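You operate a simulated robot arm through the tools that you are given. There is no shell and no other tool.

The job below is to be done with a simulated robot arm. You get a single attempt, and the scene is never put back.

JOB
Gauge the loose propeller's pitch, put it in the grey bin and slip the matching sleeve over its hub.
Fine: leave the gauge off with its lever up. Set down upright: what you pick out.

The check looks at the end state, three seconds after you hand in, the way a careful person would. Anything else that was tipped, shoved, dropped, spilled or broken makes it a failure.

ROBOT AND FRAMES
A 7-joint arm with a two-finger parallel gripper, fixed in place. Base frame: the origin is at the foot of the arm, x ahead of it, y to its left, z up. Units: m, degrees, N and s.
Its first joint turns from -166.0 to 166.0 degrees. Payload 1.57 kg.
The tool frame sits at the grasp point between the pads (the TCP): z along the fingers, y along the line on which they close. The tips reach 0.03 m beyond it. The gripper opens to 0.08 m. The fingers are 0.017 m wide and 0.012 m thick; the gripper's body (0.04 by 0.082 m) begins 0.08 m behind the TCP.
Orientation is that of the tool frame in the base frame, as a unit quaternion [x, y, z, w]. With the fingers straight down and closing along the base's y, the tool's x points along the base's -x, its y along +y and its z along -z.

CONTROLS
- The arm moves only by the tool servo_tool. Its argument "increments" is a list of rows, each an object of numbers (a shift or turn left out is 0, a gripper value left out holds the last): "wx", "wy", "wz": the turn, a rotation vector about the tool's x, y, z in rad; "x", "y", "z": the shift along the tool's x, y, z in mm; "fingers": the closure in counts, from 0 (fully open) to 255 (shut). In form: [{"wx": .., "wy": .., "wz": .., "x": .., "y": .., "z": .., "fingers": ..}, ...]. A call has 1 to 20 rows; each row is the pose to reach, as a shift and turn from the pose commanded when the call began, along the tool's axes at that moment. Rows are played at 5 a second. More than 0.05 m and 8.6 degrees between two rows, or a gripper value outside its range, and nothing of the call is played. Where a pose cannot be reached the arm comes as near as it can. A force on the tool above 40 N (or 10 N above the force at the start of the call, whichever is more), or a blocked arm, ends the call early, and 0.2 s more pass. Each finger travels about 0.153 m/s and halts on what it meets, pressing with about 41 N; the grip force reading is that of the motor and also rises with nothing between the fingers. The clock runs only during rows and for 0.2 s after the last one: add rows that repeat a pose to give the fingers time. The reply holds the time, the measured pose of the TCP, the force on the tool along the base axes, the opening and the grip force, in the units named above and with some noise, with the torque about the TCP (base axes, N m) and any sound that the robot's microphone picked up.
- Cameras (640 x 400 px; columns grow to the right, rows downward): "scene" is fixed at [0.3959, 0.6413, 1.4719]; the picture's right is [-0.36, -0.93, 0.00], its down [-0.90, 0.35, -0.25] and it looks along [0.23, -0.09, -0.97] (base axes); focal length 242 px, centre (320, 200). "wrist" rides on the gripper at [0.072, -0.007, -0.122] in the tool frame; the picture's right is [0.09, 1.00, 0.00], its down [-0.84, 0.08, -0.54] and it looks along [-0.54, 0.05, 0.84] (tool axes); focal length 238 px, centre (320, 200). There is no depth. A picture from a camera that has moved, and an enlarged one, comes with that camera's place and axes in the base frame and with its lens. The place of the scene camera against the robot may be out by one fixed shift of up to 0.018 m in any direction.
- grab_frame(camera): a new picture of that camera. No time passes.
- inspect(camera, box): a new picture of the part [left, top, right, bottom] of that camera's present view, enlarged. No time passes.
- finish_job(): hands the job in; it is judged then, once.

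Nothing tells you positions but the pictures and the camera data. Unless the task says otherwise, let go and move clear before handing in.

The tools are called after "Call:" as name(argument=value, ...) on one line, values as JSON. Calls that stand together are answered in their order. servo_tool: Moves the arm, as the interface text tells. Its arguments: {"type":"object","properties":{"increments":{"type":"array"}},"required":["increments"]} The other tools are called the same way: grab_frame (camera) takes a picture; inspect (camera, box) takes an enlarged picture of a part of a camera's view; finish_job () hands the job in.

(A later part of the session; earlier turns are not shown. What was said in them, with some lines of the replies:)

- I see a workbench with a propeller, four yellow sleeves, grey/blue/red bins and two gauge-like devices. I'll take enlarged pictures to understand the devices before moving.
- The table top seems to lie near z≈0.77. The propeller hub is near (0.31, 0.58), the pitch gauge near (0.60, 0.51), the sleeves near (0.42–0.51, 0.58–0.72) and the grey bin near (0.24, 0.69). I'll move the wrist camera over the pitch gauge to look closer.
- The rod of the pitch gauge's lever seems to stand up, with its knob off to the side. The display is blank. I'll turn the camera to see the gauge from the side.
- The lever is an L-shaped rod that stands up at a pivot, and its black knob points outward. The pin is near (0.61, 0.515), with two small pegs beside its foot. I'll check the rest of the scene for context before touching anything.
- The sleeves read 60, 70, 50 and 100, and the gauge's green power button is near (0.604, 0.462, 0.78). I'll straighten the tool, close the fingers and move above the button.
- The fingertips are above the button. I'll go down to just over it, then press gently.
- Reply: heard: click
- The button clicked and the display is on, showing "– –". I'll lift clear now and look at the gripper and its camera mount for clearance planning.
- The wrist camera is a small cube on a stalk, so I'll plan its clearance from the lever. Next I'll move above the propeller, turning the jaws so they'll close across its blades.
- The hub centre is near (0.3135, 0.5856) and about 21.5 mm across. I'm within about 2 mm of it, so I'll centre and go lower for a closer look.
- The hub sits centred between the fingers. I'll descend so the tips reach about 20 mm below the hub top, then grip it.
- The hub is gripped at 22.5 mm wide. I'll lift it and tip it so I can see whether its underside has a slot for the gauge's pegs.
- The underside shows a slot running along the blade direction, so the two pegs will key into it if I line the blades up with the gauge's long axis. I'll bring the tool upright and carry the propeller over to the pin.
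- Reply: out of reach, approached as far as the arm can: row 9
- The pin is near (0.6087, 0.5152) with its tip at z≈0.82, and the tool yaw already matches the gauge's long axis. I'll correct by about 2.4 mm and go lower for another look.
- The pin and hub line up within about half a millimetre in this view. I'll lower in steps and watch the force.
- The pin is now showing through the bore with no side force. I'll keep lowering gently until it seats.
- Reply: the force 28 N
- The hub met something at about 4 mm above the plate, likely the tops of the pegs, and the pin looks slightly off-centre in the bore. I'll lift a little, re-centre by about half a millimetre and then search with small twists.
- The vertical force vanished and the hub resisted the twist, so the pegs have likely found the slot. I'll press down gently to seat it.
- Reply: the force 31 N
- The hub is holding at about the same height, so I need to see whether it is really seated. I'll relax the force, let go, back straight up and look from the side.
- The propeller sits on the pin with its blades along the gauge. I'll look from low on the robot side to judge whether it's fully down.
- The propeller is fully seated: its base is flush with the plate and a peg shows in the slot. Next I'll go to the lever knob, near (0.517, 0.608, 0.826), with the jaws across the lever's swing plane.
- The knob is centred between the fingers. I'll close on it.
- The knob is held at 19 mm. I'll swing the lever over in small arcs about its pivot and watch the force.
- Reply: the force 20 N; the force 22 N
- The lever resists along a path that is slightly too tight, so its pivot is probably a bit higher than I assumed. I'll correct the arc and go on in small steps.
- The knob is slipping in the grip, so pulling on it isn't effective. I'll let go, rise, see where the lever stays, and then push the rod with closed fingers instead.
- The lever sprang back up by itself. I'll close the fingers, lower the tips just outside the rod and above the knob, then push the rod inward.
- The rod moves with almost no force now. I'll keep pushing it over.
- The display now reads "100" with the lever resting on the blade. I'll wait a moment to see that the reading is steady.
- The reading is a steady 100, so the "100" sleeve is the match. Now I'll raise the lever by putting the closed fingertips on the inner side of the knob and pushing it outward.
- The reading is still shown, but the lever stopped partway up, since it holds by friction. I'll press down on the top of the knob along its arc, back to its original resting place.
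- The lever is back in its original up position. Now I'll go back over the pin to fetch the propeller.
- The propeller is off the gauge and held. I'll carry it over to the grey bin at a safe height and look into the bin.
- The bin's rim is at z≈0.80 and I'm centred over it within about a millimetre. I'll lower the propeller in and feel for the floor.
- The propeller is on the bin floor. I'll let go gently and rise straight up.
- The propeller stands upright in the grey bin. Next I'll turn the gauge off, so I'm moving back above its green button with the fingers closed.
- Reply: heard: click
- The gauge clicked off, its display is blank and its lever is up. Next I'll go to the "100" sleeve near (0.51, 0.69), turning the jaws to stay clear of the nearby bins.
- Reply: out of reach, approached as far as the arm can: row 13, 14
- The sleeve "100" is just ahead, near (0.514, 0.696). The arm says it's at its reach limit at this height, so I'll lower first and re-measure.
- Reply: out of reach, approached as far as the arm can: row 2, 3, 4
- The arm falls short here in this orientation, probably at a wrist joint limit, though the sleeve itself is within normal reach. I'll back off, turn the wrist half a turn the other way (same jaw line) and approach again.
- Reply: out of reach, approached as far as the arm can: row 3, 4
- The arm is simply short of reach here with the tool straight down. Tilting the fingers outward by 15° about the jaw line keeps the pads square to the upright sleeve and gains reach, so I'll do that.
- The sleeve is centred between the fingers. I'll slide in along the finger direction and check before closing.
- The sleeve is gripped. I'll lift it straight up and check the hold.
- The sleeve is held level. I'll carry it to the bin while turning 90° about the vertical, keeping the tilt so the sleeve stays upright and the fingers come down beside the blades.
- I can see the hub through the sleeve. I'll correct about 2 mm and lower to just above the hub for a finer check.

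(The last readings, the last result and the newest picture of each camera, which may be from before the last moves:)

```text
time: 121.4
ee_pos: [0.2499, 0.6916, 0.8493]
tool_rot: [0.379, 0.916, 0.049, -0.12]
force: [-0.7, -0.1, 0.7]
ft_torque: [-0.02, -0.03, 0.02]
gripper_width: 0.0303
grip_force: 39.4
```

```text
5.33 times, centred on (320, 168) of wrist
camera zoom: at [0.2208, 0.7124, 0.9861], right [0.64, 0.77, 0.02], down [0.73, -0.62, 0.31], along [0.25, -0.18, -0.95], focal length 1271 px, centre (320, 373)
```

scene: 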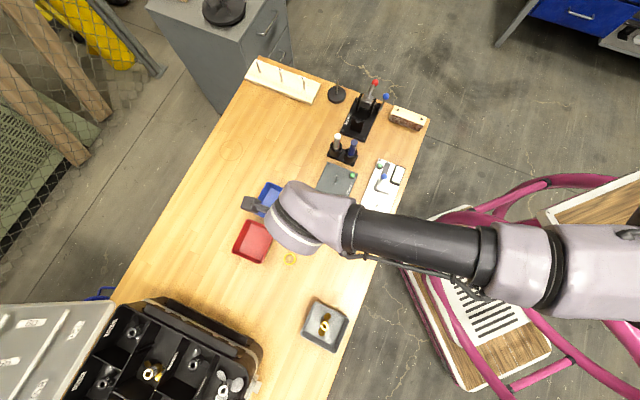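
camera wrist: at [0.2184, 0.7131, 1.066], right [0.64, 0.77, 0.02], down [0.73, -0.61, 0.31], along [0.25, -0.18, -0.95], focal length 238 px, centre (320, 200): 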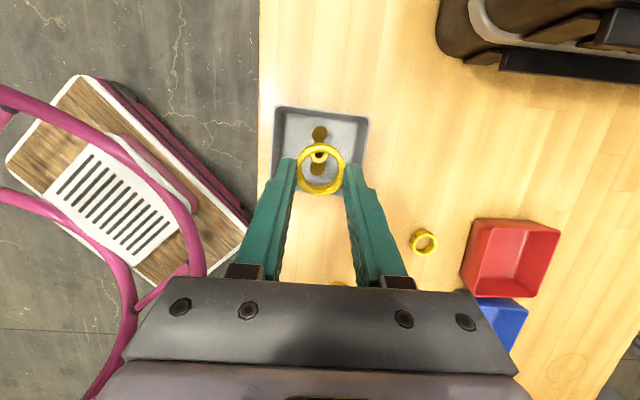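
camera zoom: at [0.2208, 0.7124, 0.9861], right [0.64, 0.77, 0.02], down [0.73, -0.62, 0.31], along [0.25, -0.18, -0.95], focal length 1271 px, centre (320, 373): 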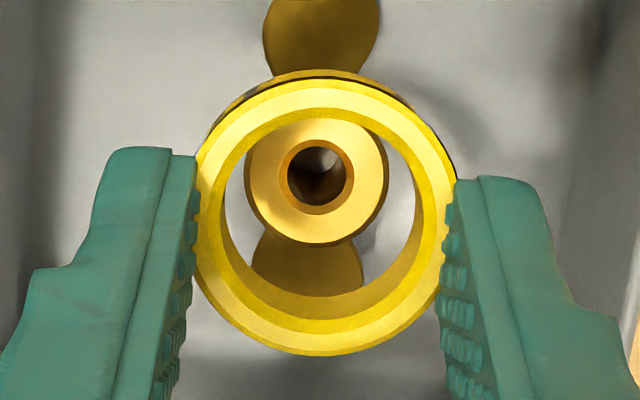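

The sleeve and hub are aligned within about half a millimetre. I'll lower step by step and watch the force.

Call:
servo_tool(increments=[{"x": -1.3, "y": -0.3, "z": 6}, {"x": -2.6, "y": -0.5, "z": 11}, {"x": -3.9, "y": -0.5, "z": 16.5}, {"x": -3.9, "y": -0.5, "z": 16.5}])

Call:
inspect(camera="wrist", box=[290, 130, 350, 205])

```text
time: 122.4
ee_pos: [0.2502, 0.6911, 0.8322]
tool_rot: [0.38, 0.916, 0.05, -0.12]
force: [-0.5, 0.0, -0.3]
ft_torque: [-0.02, 0.0, 0.0]
gripper_width: 0.0304
grip_force: 39.8
```

```text
5.33 times, centred on (320, 168) of wrist
camera zoom: at [0.2201, 0.7124, 0.9696], right [0.64, 0.77, 0.02], down [0.73, -0.62, 0.31], along [0.25, -0.18, -0.95], focal length 1271 px, centre (320, 373)
```

zoom: 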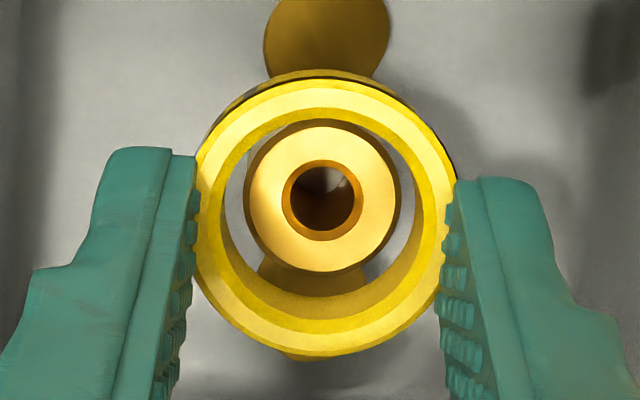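

Call:
servo_tool(increments=[{"x": -0.52, "z": 1.93}, {"x": -1.03, "z": 3.86}, {"x": -1.55, "z": 5.8}, {"x": -1.55, "z": 5.8}])

Call:
inspect(camera="wrist", box=[290, 130, 350, 205])

```text
time: 123.4
ee_pos: [0.2486, 0.6908, 0.8272]
tool_rot: [0.379, 0.916, 0.05, -0.121]
force: [-0.1, -1.2, 0.5]
ft_torque: [0.01, -0.03, -0.02]
gripper_width: 0.0303
grip_force: 39.0
```

```text
5.33 times, centred on (320, 168) of wrist
camera zoom: at [0.2199, 0.7123, 0.9637], right [0.64, 0.77, 0.02], down [0.73, -0.62, 0.31], along [0.25, -0.18, -0.95], focal length 1271 px, centre (320, 373)
```

zoom: 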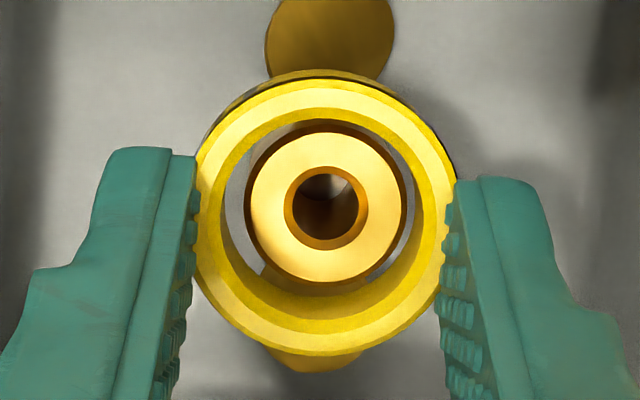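

Call:
servo_tool(increments=[{"x": -0.52, "z": 1.93}, {"x": -1.03, "z": 3.86}, {"x": -1.55, "z": 5.8}, {"x": -1.55, "z": 5.8}])

Call:
inspect(camera="wrist", box=[290, 130, 350, 205])

```text
time: 124.4
ee_pos: [0.2489, 0.6902, 0.8218]
tool_rot: [0.379, 0.916, 0.05, -0.121]
force: [0.3, 0.3, 0.8]
ft_torque: [0.03, -0.01, 0.01]
gripper_width: 0.0302
grip_force: 39.6
```

```text
5.33 times, centred on (320, 168) of wrist
camera zoom: at [0.2201, 0.712, 0.9577], right [0.64, 0.77, 0.02], down [0.73, -0.62, 0.31], along [0.25, -0.18, -0.95], focal length 1271 px, centre (320, 373)
```

zoom: 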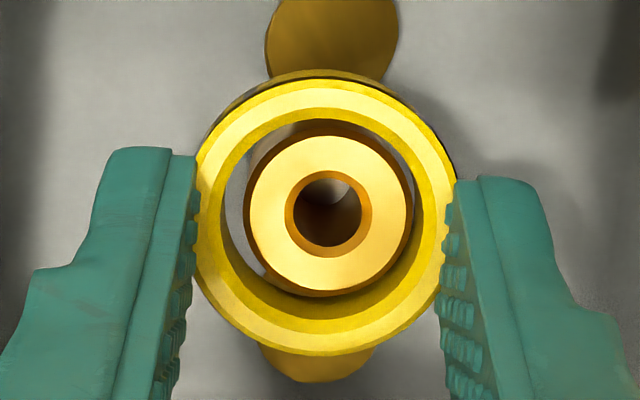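

Call:
servo_tool(increments=[{"x": -0.52, "z": 1.93}, {"x": -0.77, "z": 2.9}, {"x": -0.77, "z": 2.9}])

Call:
servo_tool(increments=[{"x": -0.39, "z": 1.45}, {"x": -0.52, "z": 1.93}, {"x": -0.52, "z": 1.93}])

Call:
inspect(camera="wrist", box=[290, 130, 350, 205])

```text
time: 125.2
ee_pos: [0.2508, 0.6906, 0.817]
tool_rot: [0.38, 0.916, 0.05, -0.12]
force: [-0.1, -1.0, -0.7]
ft_torque: [0.02, 0.0, -0.02]
gripper_width: 0.0305
grip_force: 39.0
```

```text
time: 126.0
ee_pos: [0.2497, 0.6915, 0.8169]
tool_rot: [0.378, 0.916, 0.05, -0.12]
force: [0.1, 0.3, 4.7]
ft_torque: [0.01, 0.0, 0.01]
gripper_width: 0.0305
grip_force: 39.8
```

```text
5.33 times, centred on (320, 168) of wrist
camera zoom: at [0.2201, 0.7122, 0.9531], right [0.64, 0.77, 0.02], down [0.73, -0.62, 0.31], along [0.25, -0.18, -0.95], focal length 1271 px, centre (320, 373)
```

zoom: 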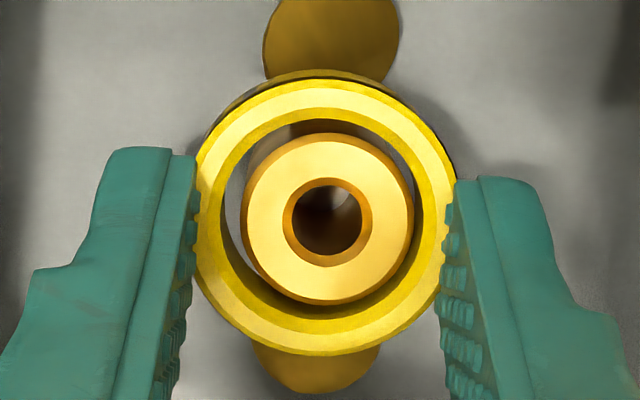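

Contact on the blades, with the sleeve top about level with the hub top, is where it should seat. I'll release gently and back away along the finger direction.

Call:
servo_tool(increments=[{"fingers": 150}, {"fingers": 135}, {"fingers": 122}, {}, {}])

Call:
inspect(camera="wrist", box=[270, 110, 370, 210])

```text
time: 127.2
ee_pos: [0.2494, 0.6915, 0.8154]
tool_rot: [0.379, 0.916, 0.049, -0.12]
force: [0.1, 0.0, 0.2]
ft_torque: [0.01, 0.0, 0.01]
gripper_width: 0.0417
grip_force: 0.1
```

```text
4.00 times, centred on (320, 160) of wrist
camera zoom: at [0.2201, 0.7121, 0.9526], right [0.64, 0.77, 0.02], down [0.73, -0.62, 0.31], along [0.25, -0.18, -0.95], focal length 953 px, centre (320, 360)
```

zoom: 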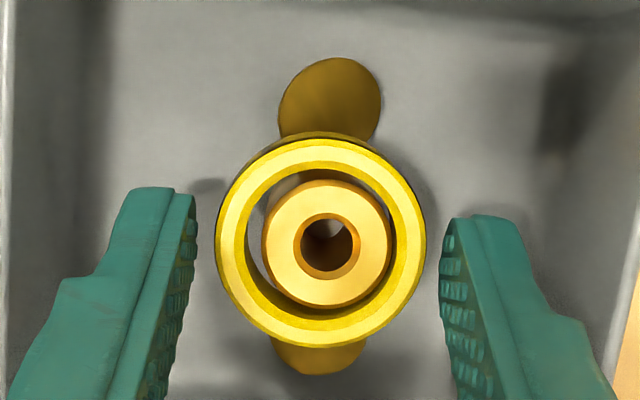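

Call:
servo_tool(increments=[{"z": -15}, {"z": -45}, {"z": -85}, {"z": -125}, {"z": -125}])

Call:
grab_frame(camera="wrist")

Call:
inspect(camera="wrist", box=[240, 20, 400, 160])

Call:
inspect(camera="scene", box=[290, 285, 370, 360])

```text
time: 128.4
ee_pos: [0.2732, 0.6679, 0.9368]
tool_rot: [0.38, 0.916, 0.051, -0.12]
force: [0.4, -0.9, 0.8]
ft_torque: [-0.02, 0.02, 0.0]
gripper_width: 0.0419
grip_force: 0.1
```

```text
taken
camera wrist: at [0.2431, 0.6885, 1.074], right [0.64, 0.77, 0.02], down [0.73, -0.62, 0.31], along [0.25, -0.18, -0.95], focal length 238 px, centre (320, 200)
```

wrist: 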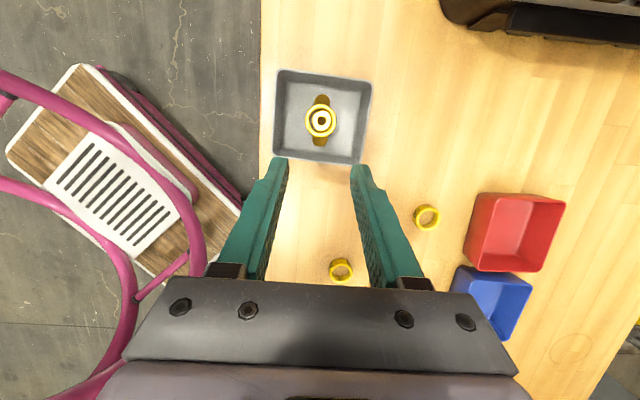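

```text
2.86 times, centred on (320, 90) of wrist
camera zoom: at [0.2431, 0.6885, 1.074], right [0.64, 0.77, 0.02], down [0.73, -0.62, 0.31], along [0.25, -0.18, -0.95], focal length 681 px, centre (320, 514)
```

zoom: 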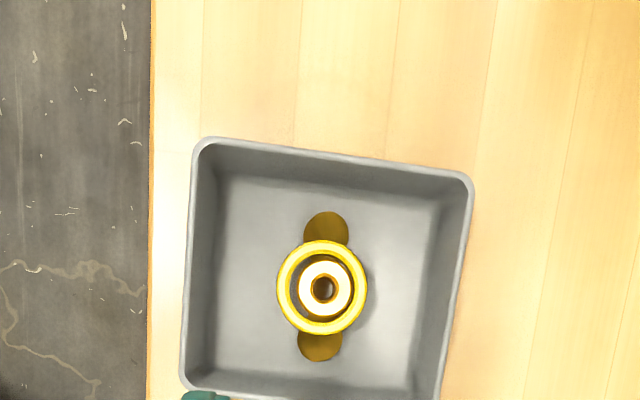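

```text
5.33 times, centred on (330, 322) of scene
camera zoom: at [0.3959, 0.6413, 1.4719], right [-0.36, -0.93, 0.0], down [-0.9, 0.35, -0.25], along [0.23, -0.09, -0.97], focal length 1292 px, centre (267, -453)
```

zoom: 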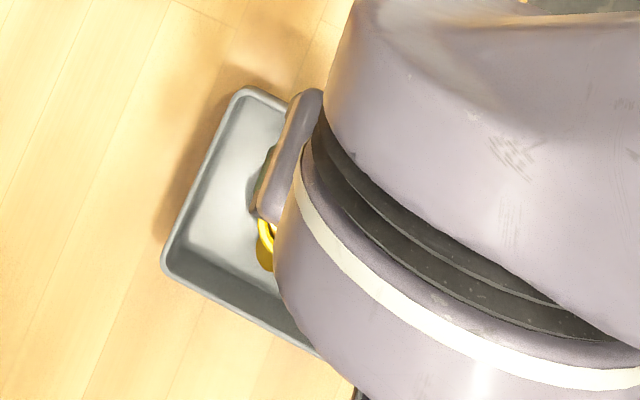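

The sleeve sits around the hub. I'll straighten up, move well away and check the final state from both cameras.

Call:
servo_tool(increments=[{"wy": -0.131, "z": -30}, {"wy": -0.262, "z": -60}, {"wy": -0.262, "z": -90}, {"wy": -0.262, "z": -90}])

Call:
servo_tool(increments=[{"x": -25, "y": -15}, {"x": -50, "y": -30}, {"x": -80, "y": -45}, {"x": -110, "y": -60}, {"x": -140, "y": -75}, {"x": -170, "y": -90}, {"x": -200, "y": -105}, {"x": -220, "y": -115}, {"x": -220, "y": -115}])

Call:
grab_frame(camera="scene")

Call:
inspect(camera="scene", box=[290, 285, 370, 360])

Call:
inspect(camera="scene", box=[220, 140, 400, 280])

```text
time: 129.4
ee_pos: [0.288, 0.6504, 1.0243]
tool_rot: [0.384, 0.923, 0.0, 0.0]
force: [0.7, -0.9, 0.0]
ft_torque: [0.01, -0.03, -0.01]
gripper_width: 0.042
grip_force: 0.1
```

```text
time: 131.4
ee_pos: [0.3627, 0.4147, 1.023]
tool_rot: [0.382, 0.924, 0.0, 0.0]
force: [-1.2, -0.3, -0.3]
ft_torque: [0.02, -0.05, 0.0]
gripper_width: 0.0417
grip_force: 0.0
```

```text
taken
```

scene: 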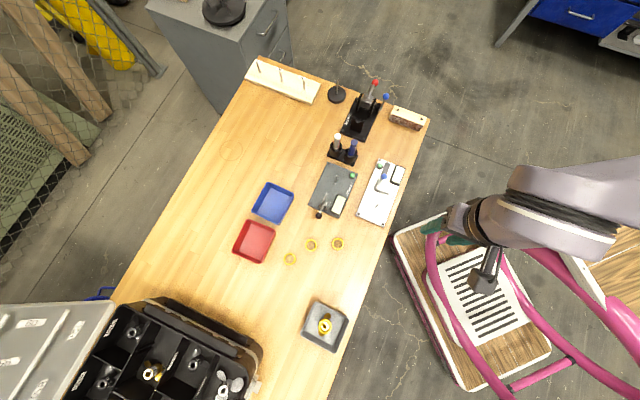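

```text
5.33 times, centred on (330, 322) of scene
camera zoom: at [0.3959, 0.6413, 1.4719], right [-0.36, -0.93, 0.0], down [-0.9, 0.35, -0.25], along [0.23, -0.09, -0.97], focal length 1292 px, centre (267, -453)
```

zoom: 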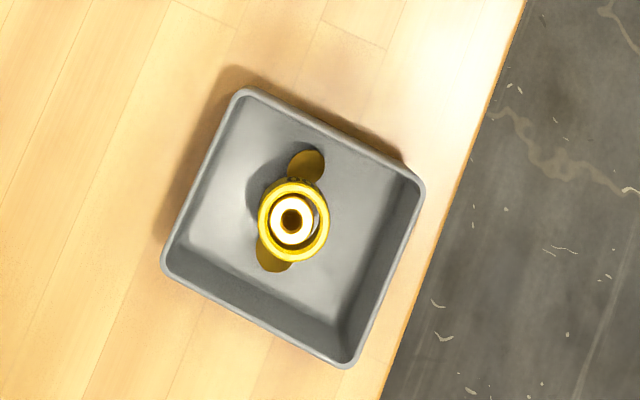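

```text
2.86 times, centred on (310, 210) of scene
camera zoom: at [0.3959, 0.6413, 1.4719], right [-0.36, -0.93, 0.0], down [-0.9, 0.35, -0.25], along [0.23, -0.09, -0.97], focal length 692 px, centre (349, 171)
```

zoom: 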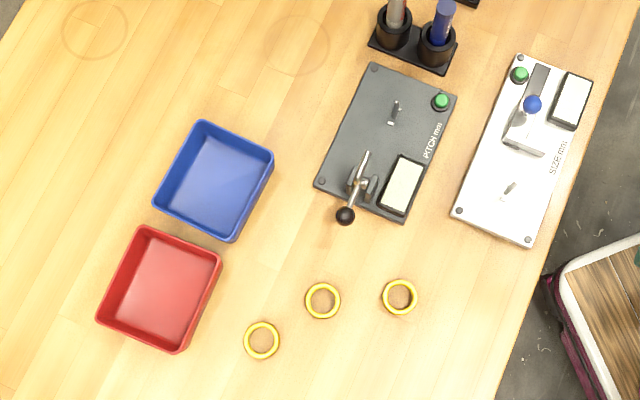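

Call:
inspect(camera="scene", box=[290, 140, 430, 230])

Call:
inspect(camera="scene", box=[270, 265, 410, 355])

Call:
inspect(camera="scene", box=[230, 210, 370, 300])

Call:
grab_frame(camera="wrist")

```text
4.44 times, centred on (360, 185) of scene
camera zoom: at [0.3959, 0.6413, 1.4719], right [-0.36, -0.93, 0.0], down [-0.9, 0.35, -0.25], along [0.23, -0.09, -0.97], focal length 1077 px, centre (142, 267)
```

zoom: 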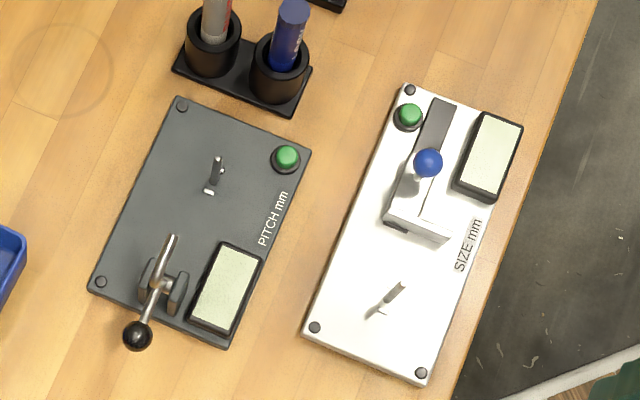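

```text
4.44 times, centred on (340, 310) of scene
camera zoom: at [0.3959, 0.6413, 1.4719], right [-0.36, -0.93, 0.0], down [-0.9, 0.35, -0.25], along [0.23, -0.09, -0.97], focal length 1077 px, centre (231, -289)
```

zoom: 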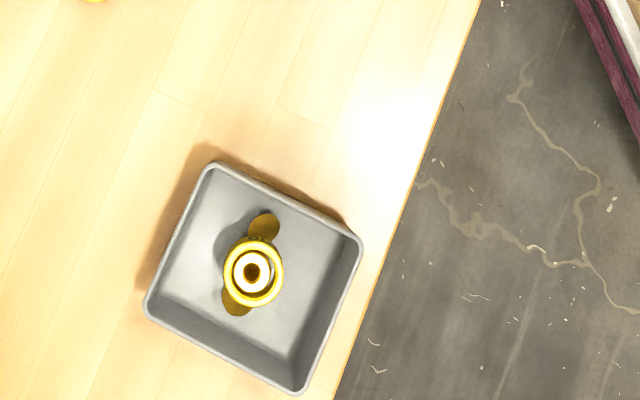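

```text
4.44 times, centred on (300, 255) of scene
camera zoom: at [0.3959, 0.6413, 1.4719], right [-0.36, -0.93, 0.0], down [-0.9, 0.35, -0.25], along [0.23, -0.09, -0.97], focal length 1077 px, centre (409, -44)
```

zoom: 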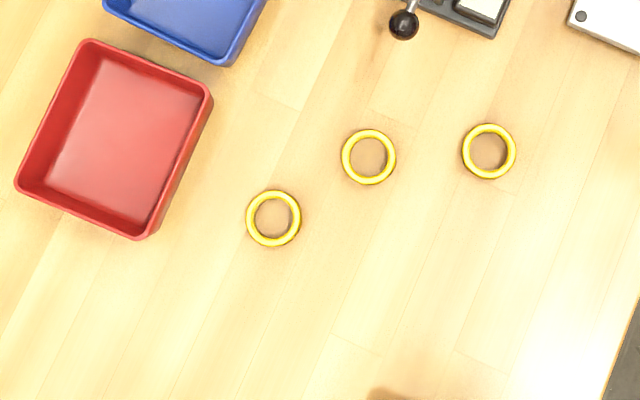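

```text
taken
camera wrist: at [0.3095, 0.4602, 1.1452], right [0.64, 0.77, 0.0], down [0.65, -0.54, 0.54], along [0.42, -0.35, -0.84], focal length 238 px, centre (320, 200)
```

wrist: 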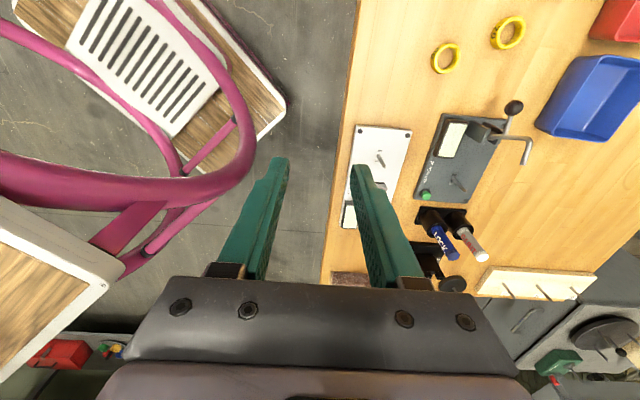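

The end state looks right. The propeller stands upright in the grey bin with the "100" sleeve over its hub, the gauge is off with its lever up, and everything else is where it began. The arm is clear, so I'm handing in.

Call:
finish_job()

```text
The job is handed in.
```

The job is done and handed in. The propeller measured 100 mm on the pitch gauge. It now stands upright in the grey bin with the "100" sleeve over its hub.

- **Gauge:** it is switched off with a blank display, and its lever is back in its original up position.
- **Sleeve:** it rests on the blades, with its top about level with the hub top. I checked it from above but not from the side after letting go.
- **Everything else:** both gauges, the three other sleeves and the red bin look unmoved against the opening pictures. I saw nothing else tipped or shoved.

When I first tried to lower the lever by its knob, the knob slipped in the grip. I let go and pushed the rod over with closed fingers instead. The reading held steady at 100 over more than a second.
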